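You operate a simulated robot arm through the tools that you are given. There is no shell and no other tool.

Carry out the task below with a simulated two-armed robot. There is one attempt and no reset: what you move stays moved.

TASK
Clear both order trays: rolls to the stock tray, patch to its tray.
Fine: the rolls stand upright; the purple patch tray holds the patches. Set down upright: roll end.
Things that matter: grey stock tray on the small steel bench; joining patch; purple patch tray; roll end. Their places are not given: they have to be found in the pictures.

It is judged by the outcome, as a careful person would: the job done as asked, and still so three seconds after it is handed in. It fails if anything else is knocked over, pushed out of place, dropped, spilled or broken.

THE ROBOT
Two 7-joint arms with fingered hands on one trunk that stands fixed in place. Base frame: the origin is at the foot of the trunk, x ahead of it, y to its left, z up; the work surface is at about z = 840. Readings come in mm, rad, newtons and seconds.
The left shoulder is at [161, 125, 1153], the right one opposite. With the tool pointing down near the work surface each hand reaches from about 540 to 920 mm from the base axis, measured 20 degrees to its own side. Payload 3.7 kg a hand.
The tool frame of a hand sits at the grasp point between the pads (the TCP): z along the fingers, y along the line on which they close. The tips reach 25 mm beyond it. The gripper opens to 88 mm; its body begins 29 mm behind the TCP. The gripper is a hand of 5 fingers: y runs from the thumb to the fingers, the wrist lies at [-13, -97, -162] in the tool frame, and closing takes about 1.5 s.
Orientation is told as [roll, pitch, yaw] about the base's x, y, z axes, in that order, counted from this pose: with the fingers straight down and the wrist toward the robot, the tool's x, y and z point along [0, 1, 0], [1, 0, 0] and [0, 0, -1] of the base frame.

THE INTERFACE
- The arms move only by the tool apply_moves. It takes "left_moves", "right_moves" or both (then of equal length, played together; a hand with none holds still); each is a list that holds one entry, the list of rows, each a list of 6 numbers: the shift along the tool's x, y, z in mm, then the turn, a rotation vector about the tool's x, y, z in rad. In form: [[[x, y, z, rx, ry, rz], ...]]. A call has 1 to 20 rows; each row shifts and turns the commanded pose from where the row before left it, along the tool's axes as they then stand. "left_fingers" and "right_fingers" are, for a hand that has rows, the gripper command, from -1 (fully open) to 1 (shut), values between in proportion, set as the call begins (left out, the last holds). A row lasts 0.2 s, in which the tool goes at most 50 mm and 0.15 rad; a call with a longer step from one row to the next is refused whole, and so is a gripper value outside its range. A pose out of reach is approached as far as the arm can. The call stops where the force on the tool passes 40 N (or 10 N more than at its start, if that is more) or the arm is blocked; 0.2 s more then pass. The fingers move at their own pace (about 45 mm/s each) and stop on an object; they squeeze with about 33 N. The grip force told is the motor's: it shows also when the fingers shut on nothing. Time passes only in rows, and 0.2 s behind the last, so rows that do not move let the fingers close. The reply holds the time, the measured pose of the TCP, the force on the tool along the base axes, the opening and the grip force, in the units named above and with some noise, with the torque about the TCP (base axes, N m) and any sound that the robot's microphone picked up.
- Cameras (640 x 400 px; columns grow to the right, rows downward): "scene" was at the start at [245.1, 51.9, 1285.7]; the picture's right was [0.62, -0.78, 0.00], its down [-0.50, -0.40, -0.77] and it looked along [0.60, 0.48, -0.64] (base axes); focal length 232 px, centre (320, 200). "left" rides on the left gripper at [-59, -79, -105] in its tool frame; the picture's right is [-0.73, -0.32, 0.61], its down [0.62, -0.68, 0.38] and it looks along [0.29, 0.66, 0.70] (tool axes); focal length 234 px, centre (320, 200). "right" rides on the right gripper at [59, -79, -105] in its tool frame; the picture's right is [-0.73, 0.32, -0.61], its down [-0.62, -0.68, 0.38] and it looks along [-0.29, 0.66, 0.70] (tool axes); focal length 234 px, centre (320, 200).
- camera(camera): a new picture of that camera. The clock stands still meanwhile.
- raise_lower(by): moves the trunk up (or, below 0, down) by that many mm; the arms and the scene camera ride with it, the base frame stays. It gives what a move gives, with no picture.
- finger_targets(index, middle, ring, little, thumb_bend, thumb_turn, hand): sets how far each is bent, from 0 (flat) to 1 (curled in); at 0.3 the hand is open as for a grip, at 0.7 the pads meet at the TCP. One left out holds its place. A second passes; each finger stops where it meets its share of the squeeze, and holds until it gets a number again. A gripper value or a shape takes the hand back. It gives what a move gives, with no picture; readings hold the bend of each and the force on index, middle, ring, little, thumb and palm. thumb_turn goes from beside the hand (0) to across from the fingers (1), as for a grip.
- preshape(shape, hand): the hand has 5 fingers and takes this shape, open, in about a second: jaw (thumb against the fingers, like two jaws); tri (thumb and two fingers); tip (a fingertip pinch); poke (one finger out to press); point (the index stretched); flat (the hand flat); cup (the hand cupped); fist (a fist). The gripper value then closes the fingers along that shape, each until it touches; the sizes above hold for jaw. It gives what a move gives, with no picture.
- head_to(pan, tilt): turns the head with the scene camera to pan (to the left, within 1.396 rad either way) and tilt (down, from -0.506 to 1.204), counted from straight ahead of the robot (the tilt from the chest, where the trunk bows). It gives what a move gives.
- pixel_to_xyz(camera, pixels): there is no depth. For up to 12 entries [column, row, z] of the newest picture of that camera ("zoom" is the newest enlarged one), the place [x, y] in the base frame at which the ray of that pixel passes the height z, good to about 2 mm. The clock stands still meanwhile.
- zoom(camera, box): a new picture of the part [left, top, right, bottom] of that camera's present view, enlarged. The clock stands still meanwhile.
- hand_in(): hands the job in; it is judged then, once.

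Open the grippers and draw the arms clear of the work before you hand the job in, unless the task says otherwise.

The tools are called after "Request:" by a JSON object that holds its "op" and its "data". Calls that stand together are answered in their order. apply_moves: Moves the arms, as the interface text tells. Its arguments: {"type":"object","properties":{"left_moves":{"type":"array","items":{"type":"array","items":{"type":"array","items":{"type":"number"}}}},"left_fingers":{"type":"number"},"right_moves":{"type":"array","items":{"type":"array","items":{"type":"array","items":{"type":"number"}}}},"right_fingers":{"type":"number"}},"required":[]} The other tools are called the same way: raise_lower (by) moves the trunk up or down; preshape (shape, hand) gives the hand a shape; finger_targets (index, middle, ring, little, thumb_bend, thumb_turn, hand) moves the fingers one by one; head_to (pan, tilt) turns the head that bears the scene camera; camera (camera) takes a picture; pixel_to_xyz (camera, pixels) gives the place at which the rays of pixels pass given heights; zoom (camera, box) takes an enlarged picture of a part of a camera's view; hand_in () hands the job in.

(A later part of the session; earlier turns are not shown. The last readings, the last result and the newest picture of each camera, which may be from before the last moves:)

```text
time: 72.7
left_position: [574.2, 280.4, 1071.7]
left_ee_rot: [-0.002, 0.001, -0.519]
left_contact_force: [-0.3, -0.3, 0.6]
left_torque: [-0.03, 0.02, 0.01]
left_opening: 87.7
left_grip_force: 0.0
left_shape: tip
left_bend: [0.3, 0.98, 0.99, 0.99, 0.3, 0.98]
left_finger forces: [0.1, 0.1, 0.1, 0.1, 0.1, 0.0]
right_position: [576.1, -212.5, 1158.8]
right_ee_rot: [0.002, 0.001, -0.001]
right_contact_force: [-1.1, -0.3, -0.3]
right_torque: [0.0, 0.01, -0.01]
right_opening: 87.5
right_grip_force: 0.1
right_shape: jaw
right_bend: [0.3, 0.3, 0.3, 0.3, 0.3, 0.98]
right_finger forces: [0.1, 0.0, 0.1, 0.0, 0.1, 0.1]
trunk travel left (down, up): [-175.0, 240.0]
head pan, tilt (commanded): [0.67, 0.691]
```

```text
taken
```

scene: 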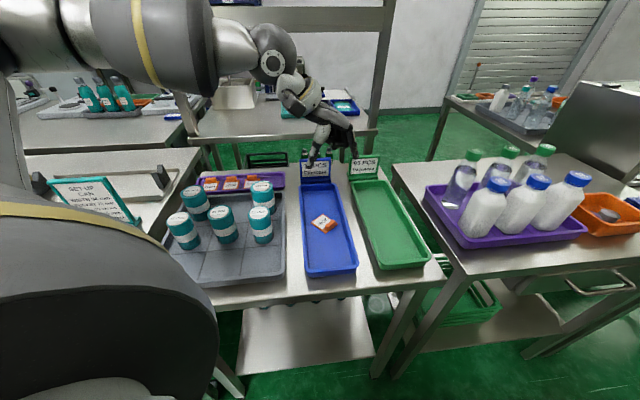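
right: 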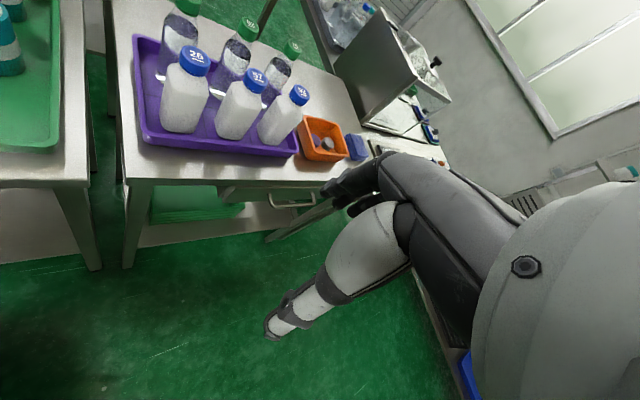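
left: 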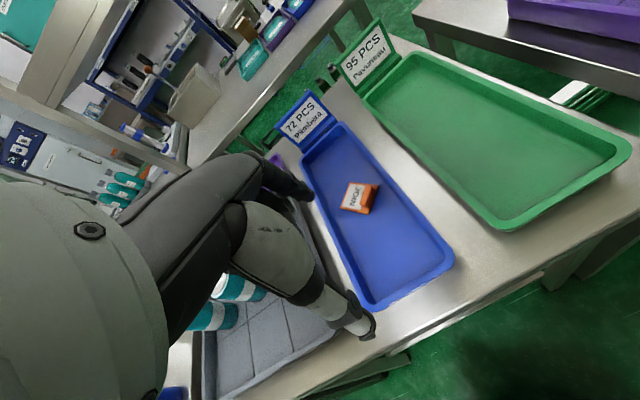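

Yaw −0.52 was reached without trouble. I'll keep turning to −1.667.

Request:
{"op": "apply_moves", "data": {"left_moves": [[[0, 0, 0, 0, 0, 0.1435], [0, 0, 0, 0, 0, 0.1435], [0, 0, 0, 0, 0, 0.1435], [0, 0, 0, 0, 0, 0.1435], [0, 0, 0, 0, 0, 0.1435], [0, 0, 0, 0, 0, 0.1435], [0, 0, 0, 0, 0, 0.1435], [0, 0, 0, 0, 0, 0.1435], [0, 0, 0, 0, 0, 0], [0, 0, 0, 0, 0, 0]]]}}

Request:
{"op": "camera", "data": {"camera": "scene"}}

Request:
{"op": "camera", "data": {"camera": "left"}}

```text
time: 74.9
left_position: [575.7, 280.5, 1071.0]
left_ee_rot: [0.0, 0.001, -1.668]
left_contact_force: [-0.1, 0.0, 0.3]
left_torque: [0.0, 0.02, -0.01]
left_opening: 87.6
left_grip_force: 0.0
left_shape: tip
left_bend: [0.3, 0.98, 0.99, 0.99, 0.3, 0.98]
left_finger forces: [0.0, 0.0, 0.0, 0.0, 0.0, 0.0]
right_position: [576.4, -212.5, 1158.8]
right_ee_rot: [-0.001, 0.001, 0.001]
right_contact_force: [0.6, -0.8, 0.1]
right_torque: [-0.03, 0.01, -0.02]
right_opening: 87.9
right_grip_force: 0.1
right_shape: jaw
right_bend: [0.3, 0.3, 0.3, 0.3, 0.3, 0.98]
right_finger forces: [0.0, 0.0, 0.0, 0.1, 0.1, 0.0]
trunk travel left (down, up): [-175.0, 240.0]
head pan, tilt (commanded): [0.67, 0.691]
```

```text
taken
```

scene: 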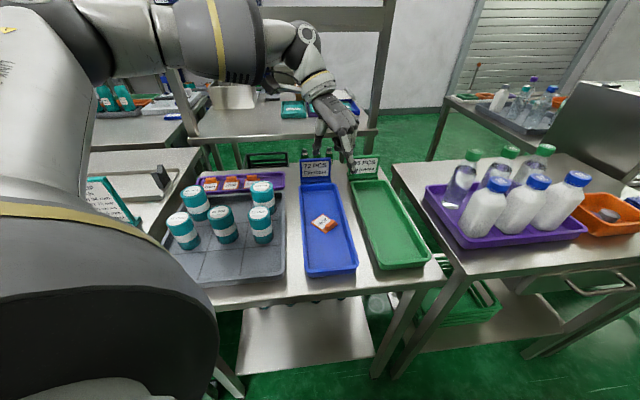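

```text
taken
```

left: 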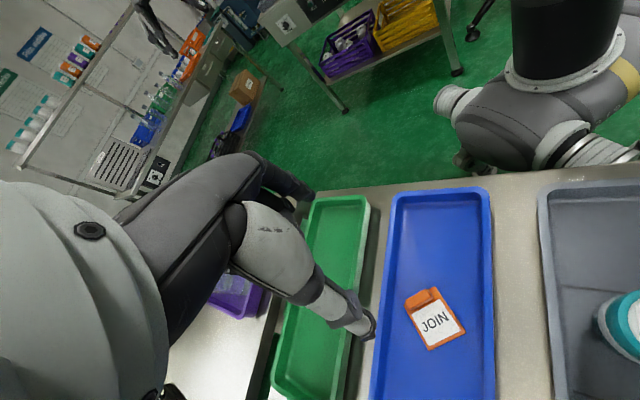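

Yaw −1.668 works. Now I'll take the "tri" shape (thumb against two fingers) for a non-twisting grip and look at it.

Request:
{"op": "preshape", "data": {"hand": "left", "shape": "tri"}}

Request:
{"op": "apply_moves", "data": {"left_moves": [[[0, 0, 0, 0, 0, 0], [0, 0, 0, 0, 0, 0], [0, 0, 0, 0, 0, 0], [0, 0, 0, 0, 0, 0], [0, 0, 0, 0, 0, 0], [0, 0, 0, 0, 0, 0], [0, 0, 0, 0, 0, 0]]], "left_fingers": 0.7}}

Request:
{"op": "zoom", "data": {"camera": "scene", "box": [290, 70, 380, 190]}}

Request:
{"op": "zoom", "data": {"camera": "left", "box": [220, 140, 400, 350]}}

```text
time: 75.8
left_position: [574.7, 280.7, 1071.8]
left_ee_rot: [0.0, -0.001, -1.67]
left_contact_force: [0.1, 0.1, -0.3]
left_torque: [0.02, -0.02, 0.02]
left_opening: 87.7
left_grip_force: 0.1
left_shape: tri
left_bend: [0.3, 0.3, 0.99, 0.99, 0.3, 0.98]
left_finger forces: [0.0, 0.0, 0.0, 0.0, 0.0, 0.1]
right_position: [575.2, -212.6, 1159.4]
right_ee_rot: [0.0, 0.001, 0.0]
right_contact_force: [-0.5, -0.6, -0.2]
right_torque: [0.0, -0.02, 0.02]
right_opening: 87.6
right_grip_force: 0.0
right_shape: jaw
right_bend: [0.3, 0.3, 0.3, 0.3, 0.3, 0.98]
right_finger forces: [0.1, 0.1, 0.1, 0.1, 0.1, 0.0]
trunk travel left (down, up): [-175.0, 240.0]
head pan, tilt (commanded): [0.67, 0.691]
```

```text
time: 77.4
left_position: [575.5, 280.7, 1071.0]
left_ee_rot: [-0.001, 0.0, -1.669]
left_contact_force: [0.8, 1.2, -0.3]
left_torque: [-0.03, 0.0, -0.02]
left_opening: 13.5
left_grip_force: 0.0
left_shape: tri
left_bend: [0.73, 0.61, 0.99, 0.99, 0.74, 1.0]
left_finger forces: [0.0, 0.0, 0.0, 0.1, 0.0, 0.1]
right_position: [574.0, -212.2, 1160.1]
right_ee_rot: [0.0, 0.0, 0.001]
right_contact_force: [-0.3, 0.6, 0.2]
right_torque: [-0.01, 0.02, -0.03]
right_opening: 87.7
right_grip_force: 0.0
right_shape: jaw
right_bend: [0.3, 0.3, 0.3, 0.3, 0.3, 0.98]
right_finger forces: [0.0, 0.0, 0.0, 0.1, 0.0, 0.0]
trunk travel left (down, up): [-175.0, 240.0]
head pan, tilt (commanded): [0.67, 0.691]
```

```text
3.33 times, centred on (335, 130) of scene
```

zoom: 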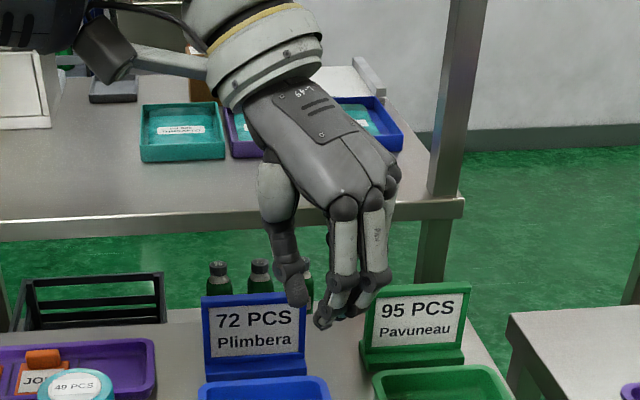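

```text
1.90 times, centred on (310, 245) of left
```

zoom: 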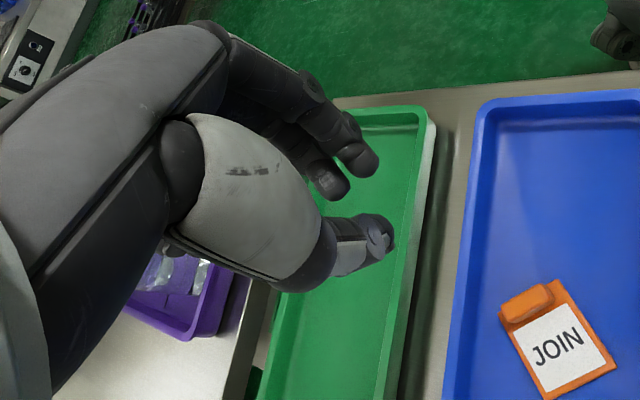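

I'll compute the tips' lateral positions relative to the TCP in this pose (index (332,224), middle (315,236), thumb (340.5,263) at z≈1047) from left and from the scene view.

Request:
{"op": "pixel_to_xyz", "data": {"camera": "left", "pixels": [[332.1, 224, 1047], [332.1, 224, 1055], [315.3, 236, 1047], [315.3, 236, 1055], [340.5, 263.4, 1047], [340.5, 263.4, 1055]]}}

Request:
{"op": "pixel_to_xyz", "data": {"camera": "scene", "pixels": [[332, 167.5, 1047], [332, 167.5, 1055], [341, 165, 1047], [341, 165, 1055], [325.2, 162, 1047], [325.2, 162, 1055]]}}

Request:
{"op": "zoom", "data": {"camera": "scene", "box": [310, 130, 360, 175]}}

```text
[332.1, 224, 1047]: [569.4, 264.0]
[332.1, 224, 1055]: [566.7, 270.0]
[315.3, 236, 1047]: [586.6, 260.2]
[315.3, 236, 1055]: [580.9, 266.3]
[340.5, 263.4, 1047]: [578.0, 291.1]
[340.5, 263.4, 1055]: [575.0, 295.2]
```

```text
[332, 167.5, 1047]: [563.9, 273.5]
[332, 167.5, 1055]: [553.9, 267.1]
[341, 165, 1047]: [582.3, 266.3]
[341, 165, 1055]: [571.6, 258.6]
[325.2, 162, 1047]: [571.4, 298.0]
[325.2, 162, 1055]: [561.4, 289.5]
```

```text
8.89 times, centred on (335, 152) of scene
```

zoom: 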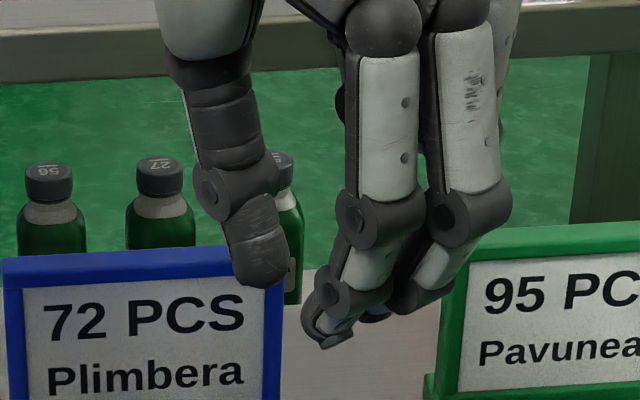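

In "tri", the thumb (x≈−2) sits between index (x≈−8) and middle (x≈+10), so the grip won't twist. I'll re-measure the knob from this viewpoint.

Request:
{"op": "zoom", "data": {"camera": "left", "box": [390, 270, 480, 365]}}

Request:
{"op": "zoom", "data": {"camera": "scene", "box": [308, 208, 340, 236]}}

```text
4.21 times, centred on (435, 318) of left
```

zoom: 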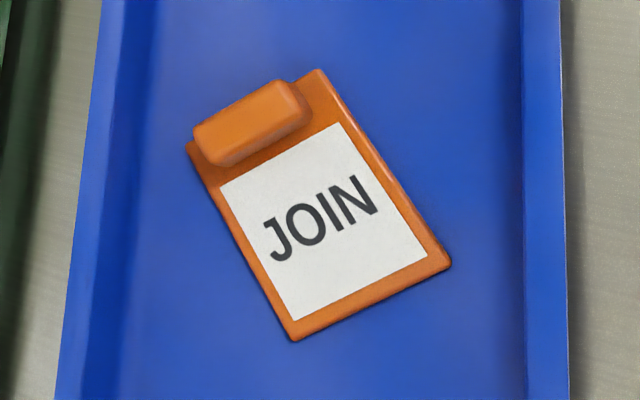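

```text
14.29 times, centred on (324, 222) of scene
```

zoom: 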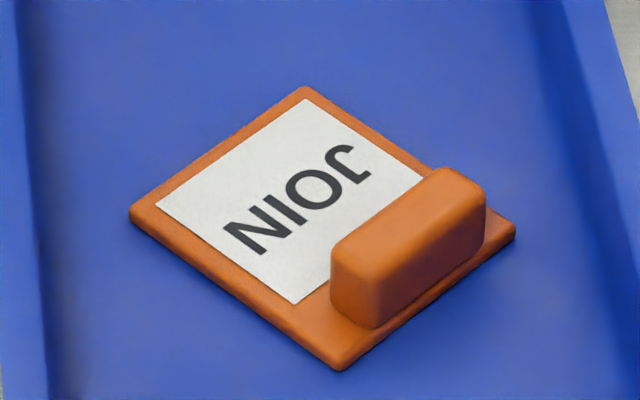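

Computing the knob centre at z=861 from these refined pixels.

Request:
{"op": "pixel_to_xyz", "data": {"camera": "left", "pixels": [[418.4, 298.5, 861], [406, 302, 861], [428, 291.5, 861], [410, 310, 850], [435, 296, 850], [404, 302, 850], [434.5, 287.3, 850], [465.5, 333, 850]]}}

Request:
{"op": "pixel_to_xyz", "data": {"camera": "scene", "pixels": [[330.2, 223.5, 861], [324.8, 225.3, 861], [332.2, 219.8, 861], [335.7, 221.3, 861], [328.1, 227.4, 861], [327.6, 231, 850], [335.7, 224.8, 850]]}}

```text
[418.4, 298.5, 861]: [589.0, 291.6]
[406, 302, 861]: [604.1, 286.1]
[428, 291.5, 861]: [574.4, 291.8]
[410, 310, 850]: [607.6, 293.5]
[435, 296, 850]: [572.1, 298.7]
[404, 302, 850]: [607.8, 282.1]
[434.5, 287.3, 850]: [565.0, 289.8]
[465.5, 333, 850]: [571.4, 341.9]
```

```text
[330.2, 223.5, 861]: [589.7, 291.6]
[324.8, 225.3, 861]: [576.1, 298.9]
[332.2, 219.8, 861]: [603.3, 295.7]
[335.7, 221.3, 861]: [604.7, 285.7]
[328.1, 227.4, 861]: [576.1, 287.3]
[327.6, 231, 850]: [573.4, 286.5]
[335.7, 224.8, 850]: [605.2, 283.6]
```

Knob centre ≈(589.8,291.8). I'll open to ~37 mm, align the TCP (588.3,292), and descend to z≈890 for a check.

Request:
{"op": "apply_moves", "data": {"left_moves": [[[5.8, -6.2, 0, 0, 0, 0], [5.8, -6.3, 0, 0, 0, 0], [0, 0, 40, 0, 0, 0], [0, 0, 40, 0, 0, 0], [0, 0, 40, 0, 0, 0], [0, 0, 35, 0, 0, 0], [0, 0, 18, 0, 0, 0], [0, 0, 8, 0, 0, 0], [0, 0, 0, 0, 0, 0]]], "left_fingers": 0.15}}

Request:
{"op": "zoom", "data": {"camera": "scene", "box": [295, 180, 365, 245]}}

Request:
{"op": "zoom", "data": {"camera": "left", "box": [270, 170, 430, 330]}}

```text
time: 79.4
left_position: [588.4, 291.1, 890.7]
left_ee_rot: [0.0, 0.0, -1.667]
left_contact_force: [0.3, 0.0, -0.3]
left_torque: [-0.04, 0.0, -0.01]
left_opening: 37.0
left_grip_force: 0.0
left_shape: tri
left_bend: [0.74, 0.48, 0.99, 0.99, 0.72, 1.0]
left_finger forces: [0.0, 0.1, 0.1, 0.0, 0.0, 0.1]
right_position: [574.6, -212.7, 1159.7]
right_ee_rot: [-0.001, 0.001, 0.0]
right_contact_force: [0.5, -0.3, -0.4]
right_torque: [0.04, 0.04, 0.03]
right_opening: 87.8
right_grip_force: 0.1
right_shape: jaw
right_bend: [0.3, 0.3, 0.3, 0.3, 0.3, 0.98]
right_finger forces: [0.1, 0.0, 0.0, 0.1, 0.0, 0.0]
trunk travel left (down, up): [-175.0, 240.0]
head pan, tilt (commanded): [0.67, 0.691]
```

```text
6.15 times, centred on (330, 212) of scene
```

zoom: 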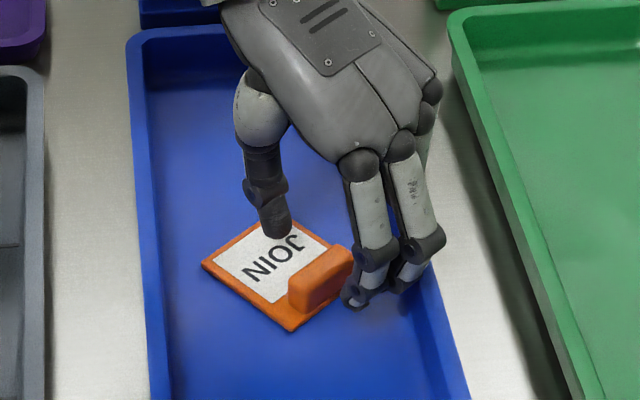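

```text
2.50 times, centred on (350, 250) of left
```

zoom: 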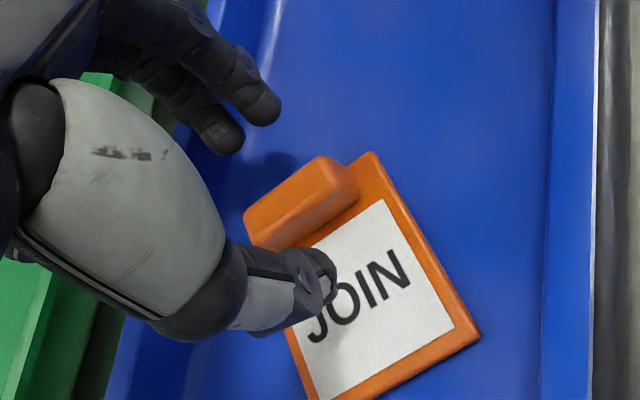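

I'll compute tip positions relative to the knob at this height.

Request:
{"op": "pixel_to_xyz", "data": {"camera": "scene", "pixels": [[334.9, 228.3, 866], [343.3, 226.6, 867], [323, 217.9, 868], [330.5, 223.7, 861]]}}

Request:
{"op": "pixel_to_xyz", "data": {"camera": "left", "pixels": [[328, 212, 866], [310, 224, 867], [351, 283, 868], [342, 250, 861]]}}

```text
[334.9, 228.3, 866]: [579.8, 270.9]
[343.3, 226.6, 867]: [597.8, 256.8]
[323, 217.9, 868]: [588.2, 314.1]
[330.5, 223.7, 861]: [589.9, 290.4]
```

```text
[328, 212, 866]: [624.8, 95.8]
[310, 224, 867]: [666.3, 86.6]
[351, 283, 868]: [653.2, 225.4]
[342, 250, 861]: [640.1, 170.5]
```

The left-camera computation needs a fresh picture; I'll take one at this pose to triangulate the fingertips.

Request:
{"op": "camera", "data": {"camera": "left"}}

Request:
{"op": "pixel_to_xyz", "data": {"camera": "left", "pixels": [[328, 212, 866], [310, 224, 867], [351, 283, 868], [342, 250, 861], [328, 212, 872], [310, 224, 873]]}}

Request:
{"op": "zoom", "data": {"camera": "scene", "box": [312, 205, 352, 235]}}

```text
taken
```

left: 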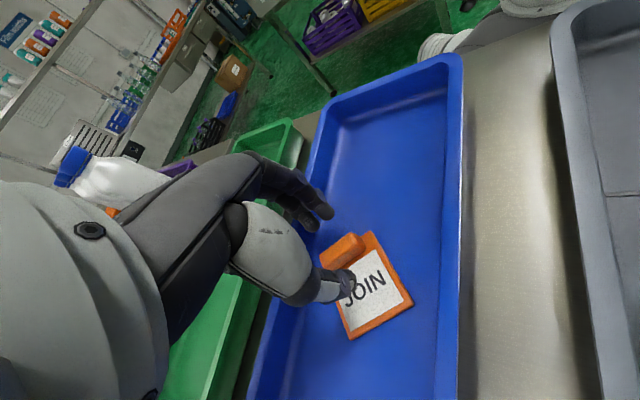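

```text
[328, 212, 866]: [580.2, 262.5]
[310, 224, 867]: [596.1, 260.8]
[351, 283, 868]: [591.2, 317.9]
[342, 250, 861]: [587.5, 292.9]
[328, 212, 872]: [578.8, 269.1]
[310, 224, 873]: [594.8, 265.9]
```

```text
13.33 times, centred on (332, 220) of scene
```

zoom: 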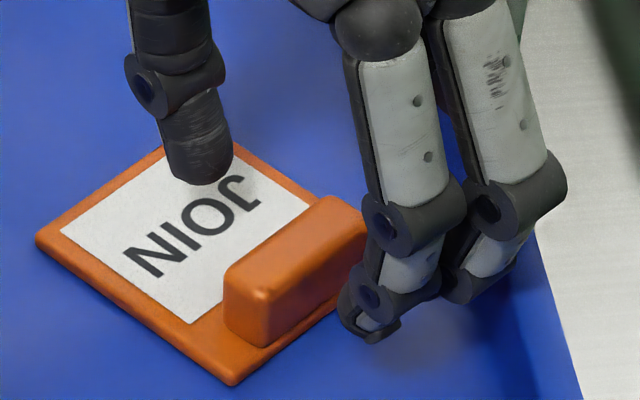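

Index and middle tips differ by ~5 mm in depth, so I'll align the fingers individually: raise 10 mm, then set index and middle to equal bend 0.6 and the thumb to 0.45.

Request:
{"op": "apply_moves", "data": {"left_moves": [[[0, 0, -10, 0, 0, 0], [0, 0, 0, 0, 0, 0]]]}}

Request:
{"op": "finger_targets", "data": {"hand": "left", "index": 0.6, "middle": 0.6, "thumb_bend": 0.45, "thumb_turn": 1.0}}

Request:
{"op": "zoom", "data": {"camera": "scene", "box": [302, 195, 362, 240]}}

Request:
{"op": "camera", "data": {"camera": "left"}}

Request:
{"op": "zoom", "data": {"camera": "left", "box": [270, 170, 430, 330]}}

```text
time: 80.0
left_position: [588.6, 291.8, 900.8]
left_ee_rot: [0.001, 0.0, -1.668]
left_contact_force: [0.8, -0.4, -0.6]
left_torque: [-0.02, -0.01, -0.01]
left_opening: 36.9
left_grip_force: 0.0
left_shape: tri
left_bend: [0.74, 0.48, 0.99, 0.99, 0.72, 1.0]
left_finger forces: [0.0, 0.1, 0.0, 0.0, 0.1, 0.0]
right_position: [576.1, -211.7, 1159.8]
right_ee_rot: [0.0, 0.001, 0.0]
right_contact_force: [-0.3, -0.7, -0.2]
right_torque: [0.03, 0.0, -0.01]
right_opening: 87.5
right_grip_force: 0.1
right_shape: jaw
right_bend: [0.3, 0.3, 0.3, 0.3, 0.3, 0.98]
right_finger forces: [0.0, 0.0, 0.1, 0.1, 0.0, 0.1]
trunk travel left (down, up): [-175.0, 240.0]
head pan, tilt (commanded): [0.67, 0.691]
```

```text
time: 81.0
left_position: [588.5, 291.9, 900.2]
left_ee_rot: [0.0, 0.0, -1.67]
left_contact_force: [0.3, 0.6, -0.4]
left_torque: [0.02, 0.02, 0.03]
left_opening: 35.5
left_grip_force: 0.1
left_shape: fingers
left_bend: [0.6, 0.6, 0.99, 0.99, 0.45, 0.99]
left_finger forces: [0.1, 0.1, 0.0, 0.0, 0.0, 0.0]
right_position: [575.4, -212.4, 1159.4]
right_ee_rot: [0.0, 0.0, 0.0]
right_contact_force: [-0.8, 0.5, -0.3]
right_torque: [0.0, 0.03, 0.0]
right_opening: 87.7
right_grip_force: 0.0
right_shape: jaw
right_bend: [0.3, 0.3, 0.3, 0.3, 0.3, 0.98]
right_finger forces: [0.0, 0.0, 0.1, 0.1, 0.0, 0.0]
trunk travel left (down, up): [-175.0, 240.0]
head pan, tilt (commanded): [0.67, 0.691]
```

```text
8.89 times, centred on (332, 218) of scene
```

zoom: 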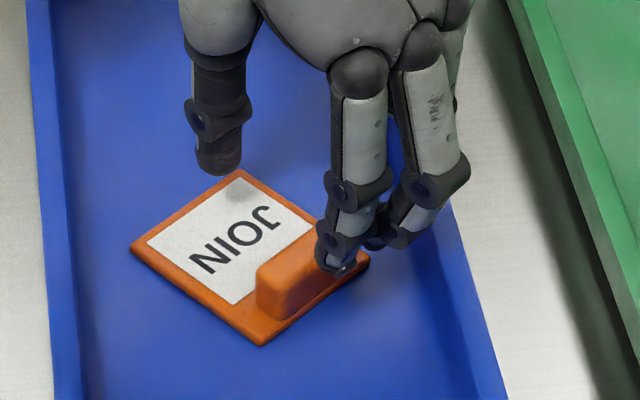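

```text
taken
```

left: 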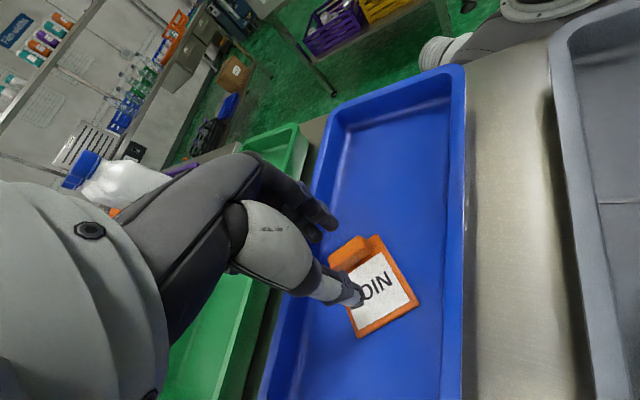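

```text
2.50 times, centred on (350, 250) of left
```

zoom: 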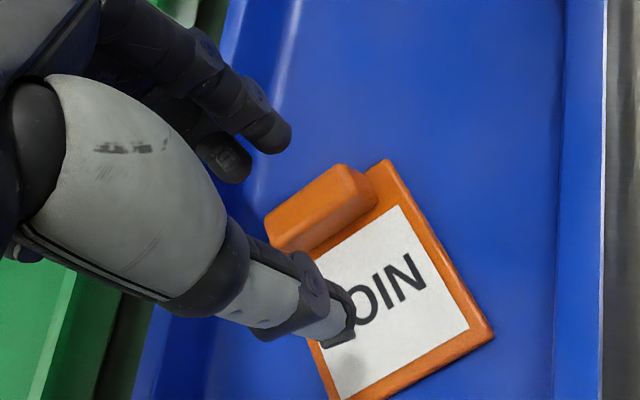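

Triangulating the tips in this configuration (z≈875).

Request:
{"op": "pixel_to_xyz", "data": {"camera": "scene", "pixels": [[334.2, 225.6, 876], [334.2, 225.6, 882], [340.4, 222.7, 876], [340.4, 222.7, 882], [320.8, 214.6, 876], [320.8, 214.6, 882]]}}

Request:
{"op": "pixel_to_xyz", "data": {"camera": "left", "pixels": [[330, 226, 876], [330, 226, 882], [312, 236, 876], [312, 236, 882], [358, 304, 876], [358, 304, 882]]}}

```text
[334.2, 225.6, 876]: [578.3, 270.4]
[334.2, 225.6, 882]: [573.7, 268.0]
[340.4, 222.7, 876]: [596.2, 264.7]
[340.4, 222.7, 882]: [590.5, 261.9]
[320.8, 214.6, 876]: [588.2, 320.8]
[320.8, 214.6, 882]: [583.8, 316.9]
```

```text
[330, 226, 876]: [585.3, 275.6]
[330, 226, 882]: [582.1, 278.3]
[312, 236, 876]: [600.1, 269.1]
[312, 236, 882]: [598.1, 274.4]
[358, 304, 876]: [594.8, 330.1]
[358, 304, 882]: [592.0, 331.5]
```

The middle finger lags ~4 mm; I'll set it to 0.64, then shift 4 mm so the fingers stand just outside the knob's outer face, and descend to z≈877.

Request:
{"op": "finger_targets", "data": {"hand": "left", "middle": 0.64}}

Request:
{"op": "apply_moves", "data": {"left_moves": [[[-1.2, -4, 0, 0, 0, 0], [0, 0, 10, 0, 0, 0], [0, 0, 8, 0, 0, 0], [0, 0, 5, 0, 0, 0], [0, 0, 0, 0, 0, 0]]]}}

Request:
{"op": "zoom", "data": {"camera": "scene", "box": [307, 200, 357, 240]}}

Request:
{"op": "camera", "data": {"camera": "left"}}

Request:
{"op": "zoom", "data": {"camera": "left", "box": [280, 180, 420, 310]}}

```text
time: 82.0
left_position: [588.3, 292.0, 900.3]
left_ee_rot: [0.0, 0.0, -1.668]
left_contact_force: [0.2, -1.1, -0.5]
left_torque: [0.03, -0.07, 0.0]
left_opening: 35.5
left_grip_force: 0.0
left_shape: fingers
left_bend: [0.6, 0.64, 0.99, 0.99, 0.45, 0.99]
left_finger forces: [0.1, 0.0, 0.1, 0.0, 0.0, 0.1]
right_position: [575.1, -212.4, 1160.1]
right_ee_rot: [-0.001, 0.0, 0.0]
right_contact_force: [0.5, -0.9, -0.5]
right_torque: [0.0, 0.01, -0.03]
right_opening: 87.7
right_grip_force: 0.1
right_shape: jaw
right_bend: [0.3, 0.3, 0.3, 0.3, 0.3, 0.98]
right_finger forces: [0.0, 0.0, 0.1, 0.0, 0.0, 0.1]
trunk travel left (down, up): [-175.0, 240.0]
head pan, tilt (commanded): [0.67, 0.691]
```

```text
time: 83.2
left_position: [585.9, 296.2, 877.7]
left_ee_rot: [0.001, 0.0, -1.67]
left_contact_force: [-0.1, -0.6, -0.4]
left_torque: [0.01, 0.01, 0.01]
left_opening: 35.6
left_grip_force: 0.2
left_shape: fingers
left_bend: [0.6, 0.64, 0.99, 0.99, 0.45, 0.99]
left_finger forces: [0.0, 0.0, 0.0, 0.0, 0.1, 0.1]
right_position: [575.7, -212.5, 1159.0]
right_ee_rot: [0.0, 0.0, 0.001]
right_contact_force: [-0.8, 0.3, 0.1]
right_torque: [-0.04, 0.0, 0.0]
right_opening: 87.6
right_grip_force: 0.1
right_shape: jaw
right_bend: [0.3, 0.3, 0.3, 0.3, 0.3, 0.98]
right_finger forces: [0.0, 0.1, 0.1, 0.0, 0.0, 0.0]
trunk travel left (down, up): [-175.0, 240.0]
head pan, tilt (commanded): [0.67, 0.691]
```

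```text
10.00 times, centred on (332, 220) of scene
```

zoom: 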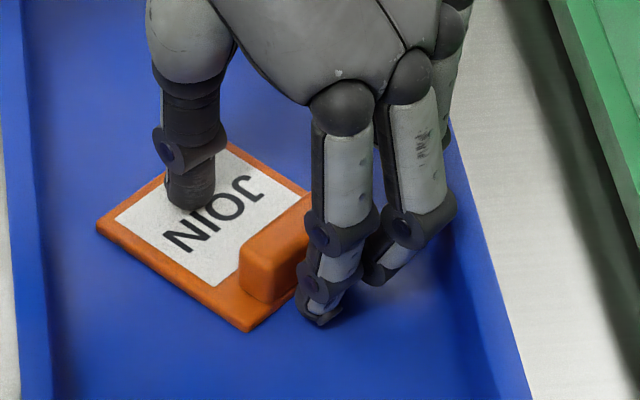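

```text
taken
```

left: 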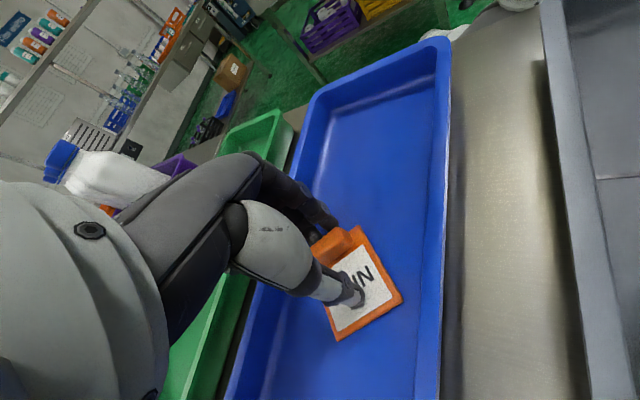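

```text
3.08 times, centred on (350, 245) of left
```

zoom: 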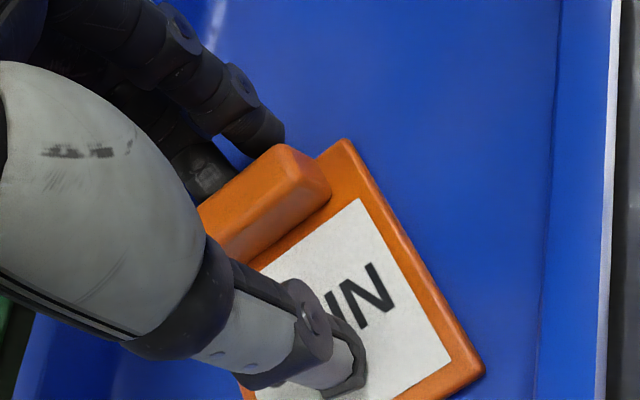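

The fingers stand just outside the knob's outer face, thumb over the label. I'll shift 2.5 mm toward the knob's centre and lower 2.5 mm, watching force.

Request:
{"op": "apply_moves", "data": {"left_moves": [[[2.5, 0, 0, 0, 0, 0], [0, 0, 1.2, 0, 0, 0], [0, 0, 1.2, 0, 0, 0], [0, 0, 0, 0, 0, 0]]]}}

```text
time: 84.2
left_position: [588.3, 296.3, 875.6]
left_ee_rot: [0.0, -0.001, -1.669]
left_contact_force: [0.7, 0.4, 0.4]
left_torque: [0.04, 0.0, 0.03]
left_opening: 35.8
left_grip_force: 1.1
left_shape: fingers
left_bend: [0.6, 0.64, 0.99, 0.99, 0.45, 0.99]
left_finger forces: [0.0, 0.1, 0.1, 0.1, 1.6, 0.1]
right_position: [575.7, -212.8, 1159.9]
right_ee_rot: [-0.001, 0.0, -0.001]
right_contact_force: [0.2, 0.9, 0.3]
right_torque: [0.0, -0.01, -0.01]
right_opening: 87.7
right_grip_force: 0.1
right_shape: jaw
right_bend: [0.3, 0.3, 0.3, 0.3, 0.3, 0.98]
right_finger forces: [0.1, 0.0, 0.1, 0.0, 0.0, 0.0]
trunk travel left (down, up): [-175.0, 240.0]
head pan, tilt (commanded): [0.67, 0.691]
```

The thumb tip just touches the plate (1.6 N). I'll ease up 0.7 mm and close the thumb alone onto the knob, pushing it against the two fingers.

Request:
{"op": "apply_moves", "data": {"left_moves": [[[0, 0, -0.7, 0, 0, 0], [0, 0, 0, 0, 0, 0]]]}}

Request:
{"op": "finger_targets", "data": {"hand": "left", "thumb_bend": 0.66}}

Request:
{"op": "zoom", "data": {"camera": "scene", "box": [307, 200, 357, 240]}}

Request:
{"op": "zoom", "data": {"camera": "left", "box": [280, 180, 420, 310]}}

```text
time: 84.8
left_position: [589.0, 295.7, 876.4]
left_ee_rot: [-0.001, 0.001, -1.669]
left_contact_force: [-0.5, 0.1, 0.1]
left_torque: [0.03, 0.0, -0.01]
left_opening: 35.6
left_grip_force: 0.2
left_shape: fingers
left_bend: [0.6, 0.64, 0.99, 0.99, 0.45, 0.99]
left_finger forces: [0.0, 0.1, 0.0, 0.0, 0.3, 0.0]
right_position: [574.6, -211.8, 1158.7]
right_ee_rot: [0.001, 0.001, 0.001]
right_contact_force: [0.0, -0.2, 0.1]
right_torque: [0.01, -0.01, 0.03]
right_opening: 87.9
right_grip_force: 0.0
right_shape: jaw
right_bend: [0.3, 0.3, 0.3, 0.3, 0.3, 0.98]
right_finger forces: [0.1, 0.0, 0.0, 0.0, 0.0, 0.0]
trunk travel left (down, up): [-175.0, 240.0]
head pan, tilt (commanded): [0.67, 0.691]
```

```text
time: 85.8
left_position: [588.7, 295.5, 877.2]
left_ee_rot: [0.001, 0.0, -1.667]
left_contact_force: [-0.3, 0.4, 0.4]
left_torque: [0.0, 0.04, 0.01]
left_opening: 13.5
left_grip_force: 0.5
left_shape: fingers
left_bend: [0.6, 0.64, 0.99, 0.99, 0.66, 1.0]
left_finger forces: [0.0, 0.1, 0.0, 0.0, 0.8, 0.1]
right_position: [575.0, -213.0, 1159.0]
right_ee_rot: [0.001, 0.0, -0.002]
right_contact_force: [-0.1, -0.8, -0.6]
right_torque: [0.01, 0.02, -0.01]
right_opening: 87.7
right_grip_force: 0.1
right_shape: jaw
right_bend: [0.3, 0.3, 0.3, 0.3, 0.3, 0.98]
right_finger forces: [0.0, 0.1, 0.0, 0.1, 0.0, 0.0]
trunk travel left (down, up): [-175.0, 240.0]
head pan, tilt (commanded): [0.67, 0.691]
```

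```text
10.00 times, centred on (332, 220) of scene
```

zoom: 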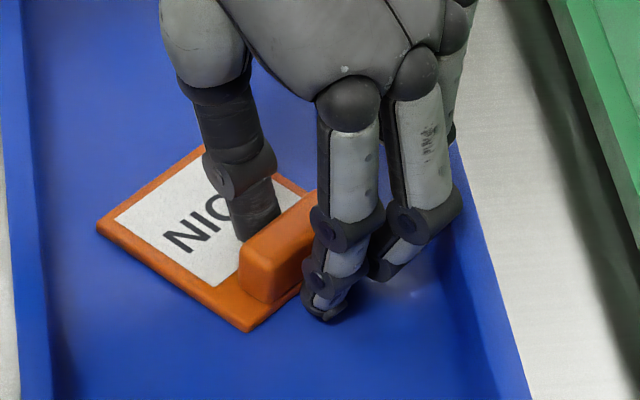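

```text
3.08 times, centred on (350, 245) of left
```

zoom: 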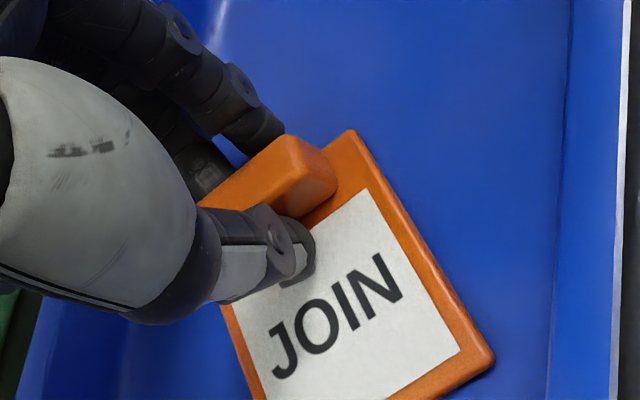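

The patch stayed straight; gap is now 13.5 mm around the ~11 mm knob. I'll squeeze: thumb further in, then index and middle.

Request:
{"op": "finger_targets", "data": {"hand": "left", "thumb_bend": 0.72}}

Request:
{"op": "zoom", "data": {"camera": "scene", "box": [307, 200, 357, 240]}}

Request:
{"op": "zoom", "data": {"camera": "left", "box": [280, 180, 420, 310]}}

```text
time: 86.8
left_position: [588.8, 296.1, 876.2]
left_ee_rot: [0.0, 0.0, -1.67]
left_contact_force: [-0.9, 0.3, 0.1]
left_torque: [-0.02, 0.0, -0.01]
left_opening: 9.4
left_grip_force: 1.6
left_shape: fingers
left_bend: [0.6, 0.63, 0.99, 0.99, 0.7, 1.0]
left_finger forces: [0.4, 1.2, 0.1, 0.0, 2.0, 0.1]
right_position: [575.5, -213.0, 1158.6]
right_ee_rot: [0.002, 0.0, 0.001]
right_contact_force: [0.6, 0.1, -0.6]
right_torque: [0.01, -0.03, -0.02]
right_opening: 87.6
right_grip_force: 0.1
right_shape: jaw
right_bend: [0.3, 0.3, 0.3, 0.3, 0.3, 0.98]
right_finger forces: [0.2, 0.0, 0.0, 0.0, 0.1, 0.0]
trunk travel left (down, up): [-175.0, 240.0]
head pan, tilt (commanded): [0.67, 0.691]
```

```text
10.00 times, centred on (332, 220) of scene
```

zoom: 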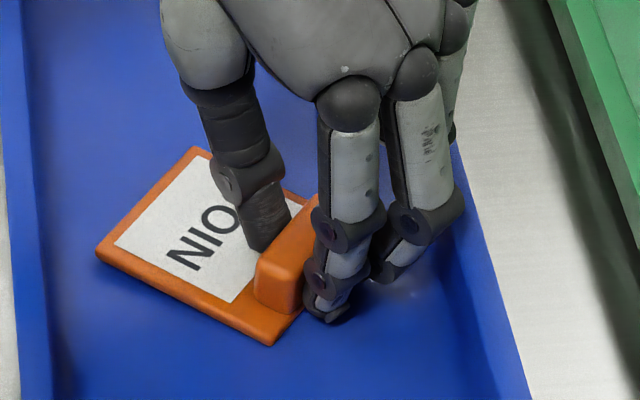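

```text
3.08 times, centred on (350, 245) of left
```

zoom: 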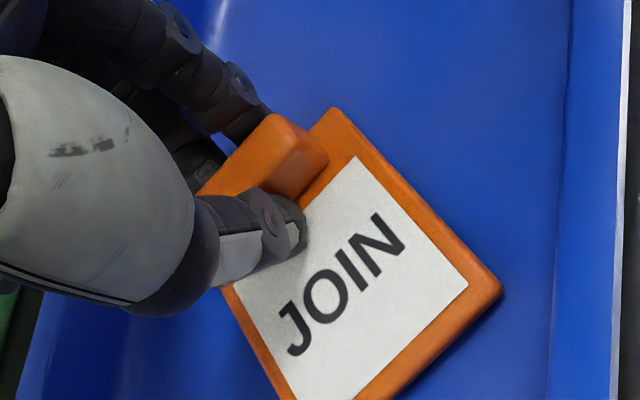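

All three digits now touch (0.4, 1.2, 2.0 N) with the patch nearly straight. I'll increase the squeeze evenly.

Request:
{"op": "finger_targets", "data": {"hand": "left", "index": 0.68, "middle": 0.71, "thumb_bend": 0.85}}

Request:
{"op": "zoom", "data": {"camera": "scene", "box": [307, 200, 357, 240]}}

Request:
{"op": "zoom", "data": {"camera": "left", "box": [280, 180, 420, 310]}}

```text
time: 87.8
left_position: [589.2, 296.0, 875.3]
left_ee_rot: [-0.001, -0.001, -1.67]
left_contact_force: [0.1, 1.2, 0.5]
left_torque: [-0.04, 0.04, -0.03]
left_opening: 6.2
left_grip_force: 13.5
left_shape: fingers
left_bend: [0.59, 0.65, 0.99, 0.99, 0.75, 1.0]
left_finger forces: [6.9, 5.0, 0.0, 0.0, 15.2, 0.1]
right_position: [575.4, -213.3, 1158.8]
right_ee_rot: [0.0, 0.0, -0.001]
right_contact_force: [-0.6, -0.4, 0.4]
right_torque: [0.0, 0.02, 0.01]
right_opening: 88.0
right_grip_force: 0.1
right_shape: jaw
right_bend: [0.3, 0.3, 0.3, 0.3, 0.3, 0.98]
right_finger forces: [0.1, 0.0, 0.1, 0.1, 0.2, 0.1]
trunk travel left (down, up): [-175.0, 240.0]
head pan, tilt (commanded): [0.67, 0.691]
```

```text
10.00 times, centred on (332, 220) of scene
```

zoom: 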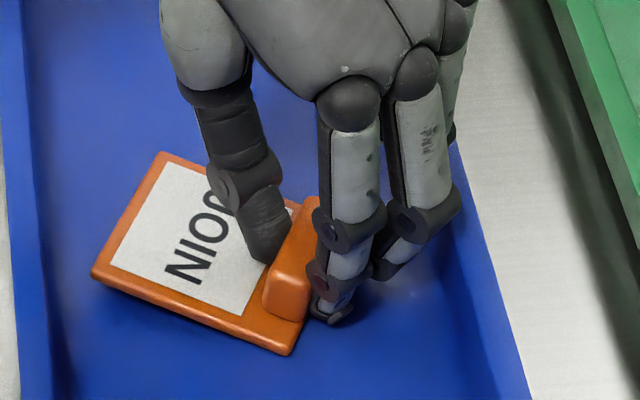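

```text
3.08 times, centred on (350, 245) of left
```

zoom: 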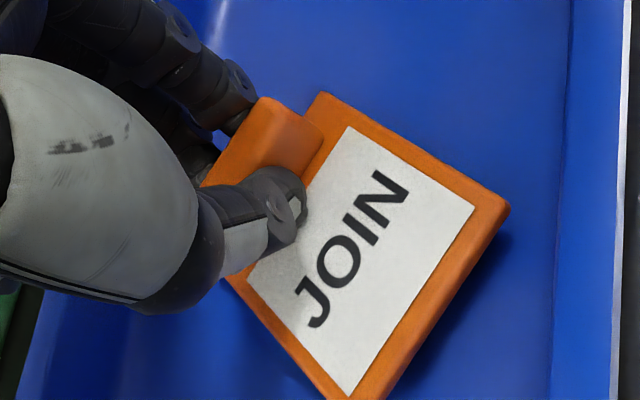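

The knob is now held on three points (6.9/5.0/15.2 N), turned ~15–20° relative to the hand. I'll test a small 6 mm lift.

Request:
{"op": "apply_moves", "data": {"left_moves": [[[0, 0, -2, 0, 0, 0], [0, 0, -2, 0, 0, 0], [0, 0, -2, 0, 0, 0], [0, 0, 0, 0, 0, 0]]]}}

Request:
{"op": "zoom", "data": {"camera": "scene", "box": [307, 200, 357, 240]}}

Request:
{"op": "zoom", "data": {"camera": "left", "box": [280, 180, 420, 310]}}

```text
time: 88.8
left_position: [589.2, 295.2, 881.8]
left_ee_rot: [-0.001, 0.002, -1.667]
left_contact_force: [0.5, -0.6, -0.9]
left_torque: [0.01, -0.02, 0.01]
left_opening: 6.3
left_grip_force: 13.7
left_shape: fingers
left_bend: [0.59, 0.65, 0.99, 0.99, 0.75, 1.0]
left_finger forces: [7.1, 5.0, 0.0, 0.1, 14.6, 0.0]
right_position: [575.4, -212.5, 1159.2]
right_ee_rot: [0.0, 0.0, -0.001]
right_contact_force: [-1.2, 0.3, 0.2]
right_torque: [0.01, -0.02, 0.01]
right_opening: 87.7
right_grip_force: 0.0
right_shape: jaw
right_bend: [0.3, 0.3, 0.3, 0.3, 0.3, 0.98]
right_finger forces: [0.1, 0.0, 0.0, 0.1, 0.1, 0.0]
trunk travel left (down, up): [-175.0, 240.0]
head pan, tilt (commanded): [0.67, 0.691]
```

```text
10.00 times, centred on (332, 220) of scene
```

zoom: 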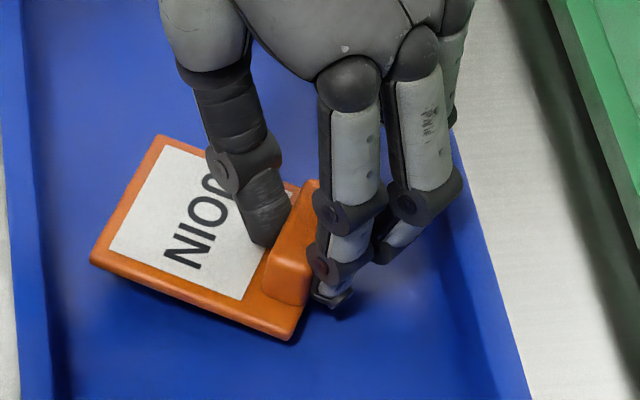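

```text
3.08 times, centred on (350, 245) of left
```

zoom: 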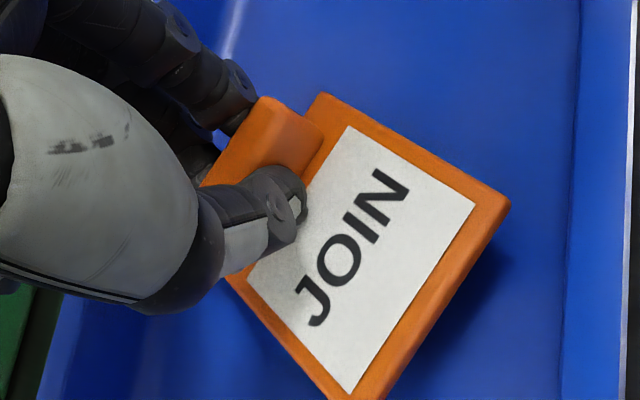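

The patch follows the hand, stable. I'll measure its orientation in the base frame from scene corner pixels, and locate the fourth slot of the purple tray.

Request:
{"op": "pixel_to_xyz", "data": {"camera": "scene", "pixels": [[309.2, 226.2, 858], [329, 234, 858], [316, 213.7, 860], [211.2, 179.7, 861], [231.8, 178.5, 861], [251.7, 177, 861], [271.5, 175.5, 861], [261.6, 184, 862], [283, 184, 862], [284, 171, 862]]}}

Request:
{"op": "zoom", "data": {"camera": "scene", "box": [195, 163, 295, 203]}}

Request:
{"op": "camera", "data": {"camera": "left"}}

```text
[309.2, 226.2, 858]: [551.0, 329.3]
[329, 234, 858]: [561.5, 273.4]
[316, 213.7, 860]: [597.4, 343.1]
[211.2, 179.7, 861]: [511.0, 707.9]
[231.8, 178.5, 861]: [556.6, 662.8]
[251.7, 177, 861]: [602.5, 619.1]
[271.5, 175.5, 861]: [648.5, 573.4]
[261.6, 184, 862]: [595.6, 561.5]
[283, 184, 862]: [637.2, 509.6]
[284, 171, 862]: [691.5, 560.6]
```

```text
6.40 times, centred on (245, 183) of scene
```

zoom: 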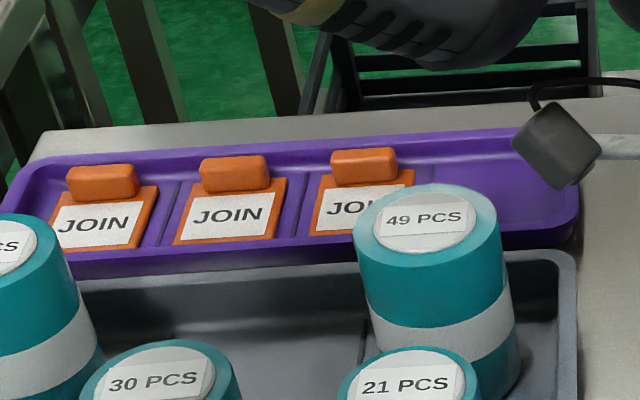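

```text
taken
```

left: 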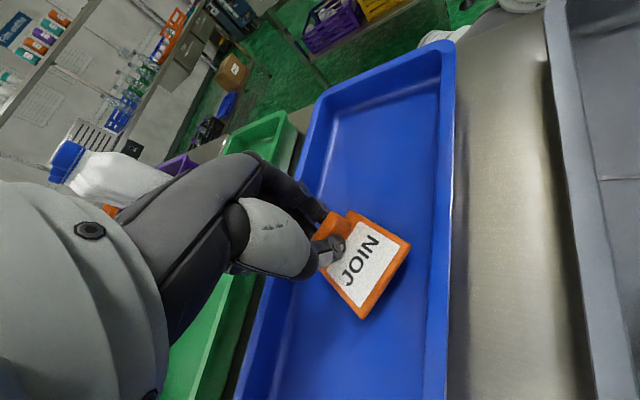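

Slot 4's knob position extrapolates to about (648,573). I need to know the gap between the knobs and the purple tray's back wall, since fingers must fit there; I'll zoom in.

Request:
{"op": "zoom", "data": {"camera": "scene", "box": [222, 165, 262, 190]}}

Request:
{"op": "zoom", "data": {"camera": "scene", "box": [250, 165, 290, 190]}}

```text
16.00 times, centred on (242, 178) of scene
```

zoom: 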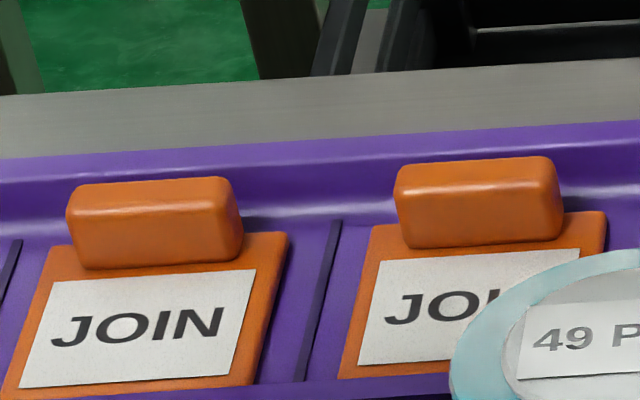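

```text
16.00 times, centred on (270, 178) of scene
```

zoom: 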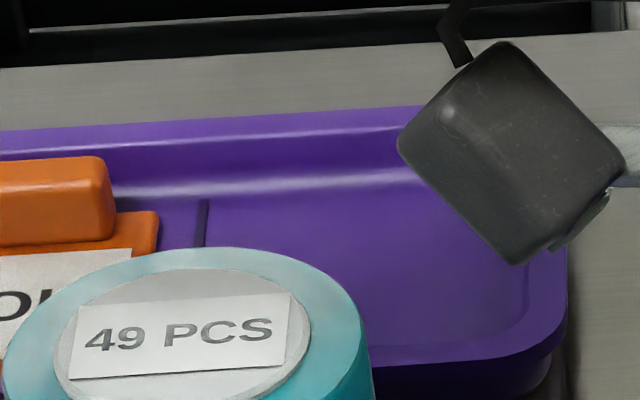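

The tray's wall is only ~11 mm high with ~8 mm free behind the patches, so I'll place mine a few mm nearer the front. First I'll lift gently to z≈1010 and check the patch is still held.

Request:
{"op": "apply_moves", "data": {"left_moves": [[[0, 0, -8, 0, 0, 0], [0, 0, -15, 0, 0, 0], [0, 0, -20, 0, 0, 0], [0, 0, -22, 0, 0, 0], [0, 0, -22, 0, 0, 0], [0, 0, -22, 0, 0, 0], [0, 0, -15, 0, 0, 0], [0, 0, -6, 0, 0, 0], [0, 0, 0, 0, 0, 0]]]}}

Request:
{"op": "zoom", "data": {"camera": "scene", "box": [292, 140, 372, 210]}}

Request:
{"op": "camera", "data": {"camera": "left"}}

```text
time: 90.8
left_position: [589.4, 293.6, 1013.7]
left_ee_rot: [0.001, 0.002, -1.667]
left_contact_force: [0.8, 0.5, 0.1]
left_torque: [0.02, 0.0, 0.02]
left_opening: 6.7
left_grip_force: 14.2
left_shape: fingers
left_bend: [0.58, 0.65, 0.99, 0.99, 0.75, 1.0]
left_finger forces: [7.3, 5.0, 0.0, 0.0, 14.4, 0.0]
right_position: [574.8, -212.4, 1158.6]
right_ee_rot: [-0.001, 0.001, -0.001]
right_contact_force: [0.0, -0.6, 0.1]
right_torque: [0.0, 0.02, -0.02]
right_opening: 87.8
right_grip_force: 0.1
right_shape: jaw
right_bend: [0.3, 0.3, 0.3, 0.3, 0.3, 0.98]
right_finger forces: [0.0, 0.0, 0.0, 0.0, 0.0, 0.1]
trunk travel left (down, up): [-175.0, 240.0]
head pan, tilt (commanded): [0.67, 0.691]
```

```text
5.71 times, centred on (332, 175) of scene
```

zoom: 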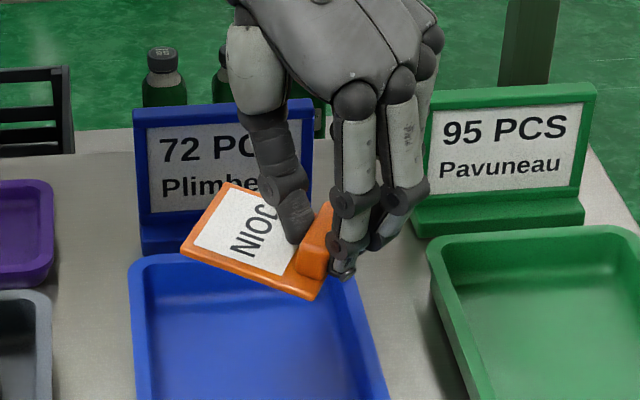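

```text
taken
```

left: 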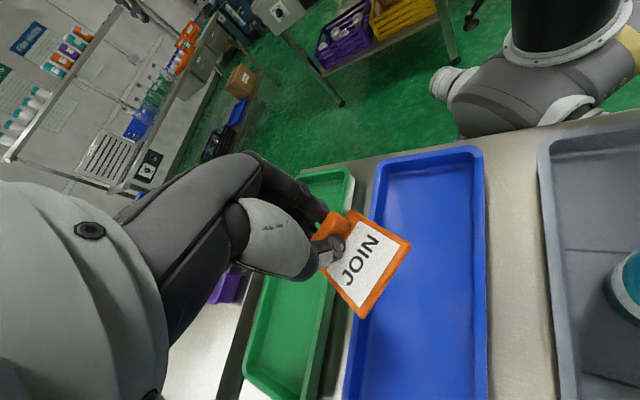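

The patch is held level-ish. I'll triangulate its corners (A label-near, B label-far, D knob-near) to know its yaw and tilt in the hand.

Request:
{"op": "zoom", "data": {"camera": "left", "box": [300, 190, 430, 330]}}

Request:
{"op": "pixel_to_xyz", "data": {"camera": "scene", "pixels": [[307.7, 184.1, 980], [307.7, 184.1, 1000], [315.9, 172, 980], [315.9, 172, 1000], [330.8, 192.5, 980], [330.8, 192.5, 1000]]}}

Request:
{"op": "pixel_to_xyz", "data": {"camera": "left", "pixels": [[411, 245, 980], [411, 245, 1000], [363, 318, 980], [363, 318, 1000], [352, 212, 980], [352, 212, 1000]]}}

```text
2.86 times, centred on (365, 260) of left
```

zoom: 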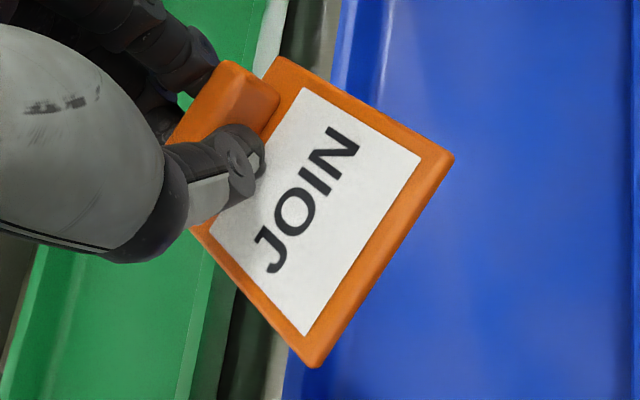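

```text
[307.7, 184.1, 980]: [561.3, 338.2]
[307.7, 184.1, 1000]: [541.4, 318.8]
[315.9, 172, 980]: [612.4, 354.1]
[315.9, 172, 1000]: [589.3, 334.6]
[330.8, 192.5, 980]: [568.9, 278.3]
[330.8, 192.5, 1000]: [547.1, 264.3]
```

```text
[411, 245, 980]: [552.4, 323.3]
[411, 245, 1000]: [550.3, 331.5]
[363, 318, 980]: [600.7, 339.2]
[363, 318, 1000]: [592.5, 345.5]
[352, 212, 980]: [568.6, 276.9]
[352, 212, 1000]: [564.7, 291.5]
```

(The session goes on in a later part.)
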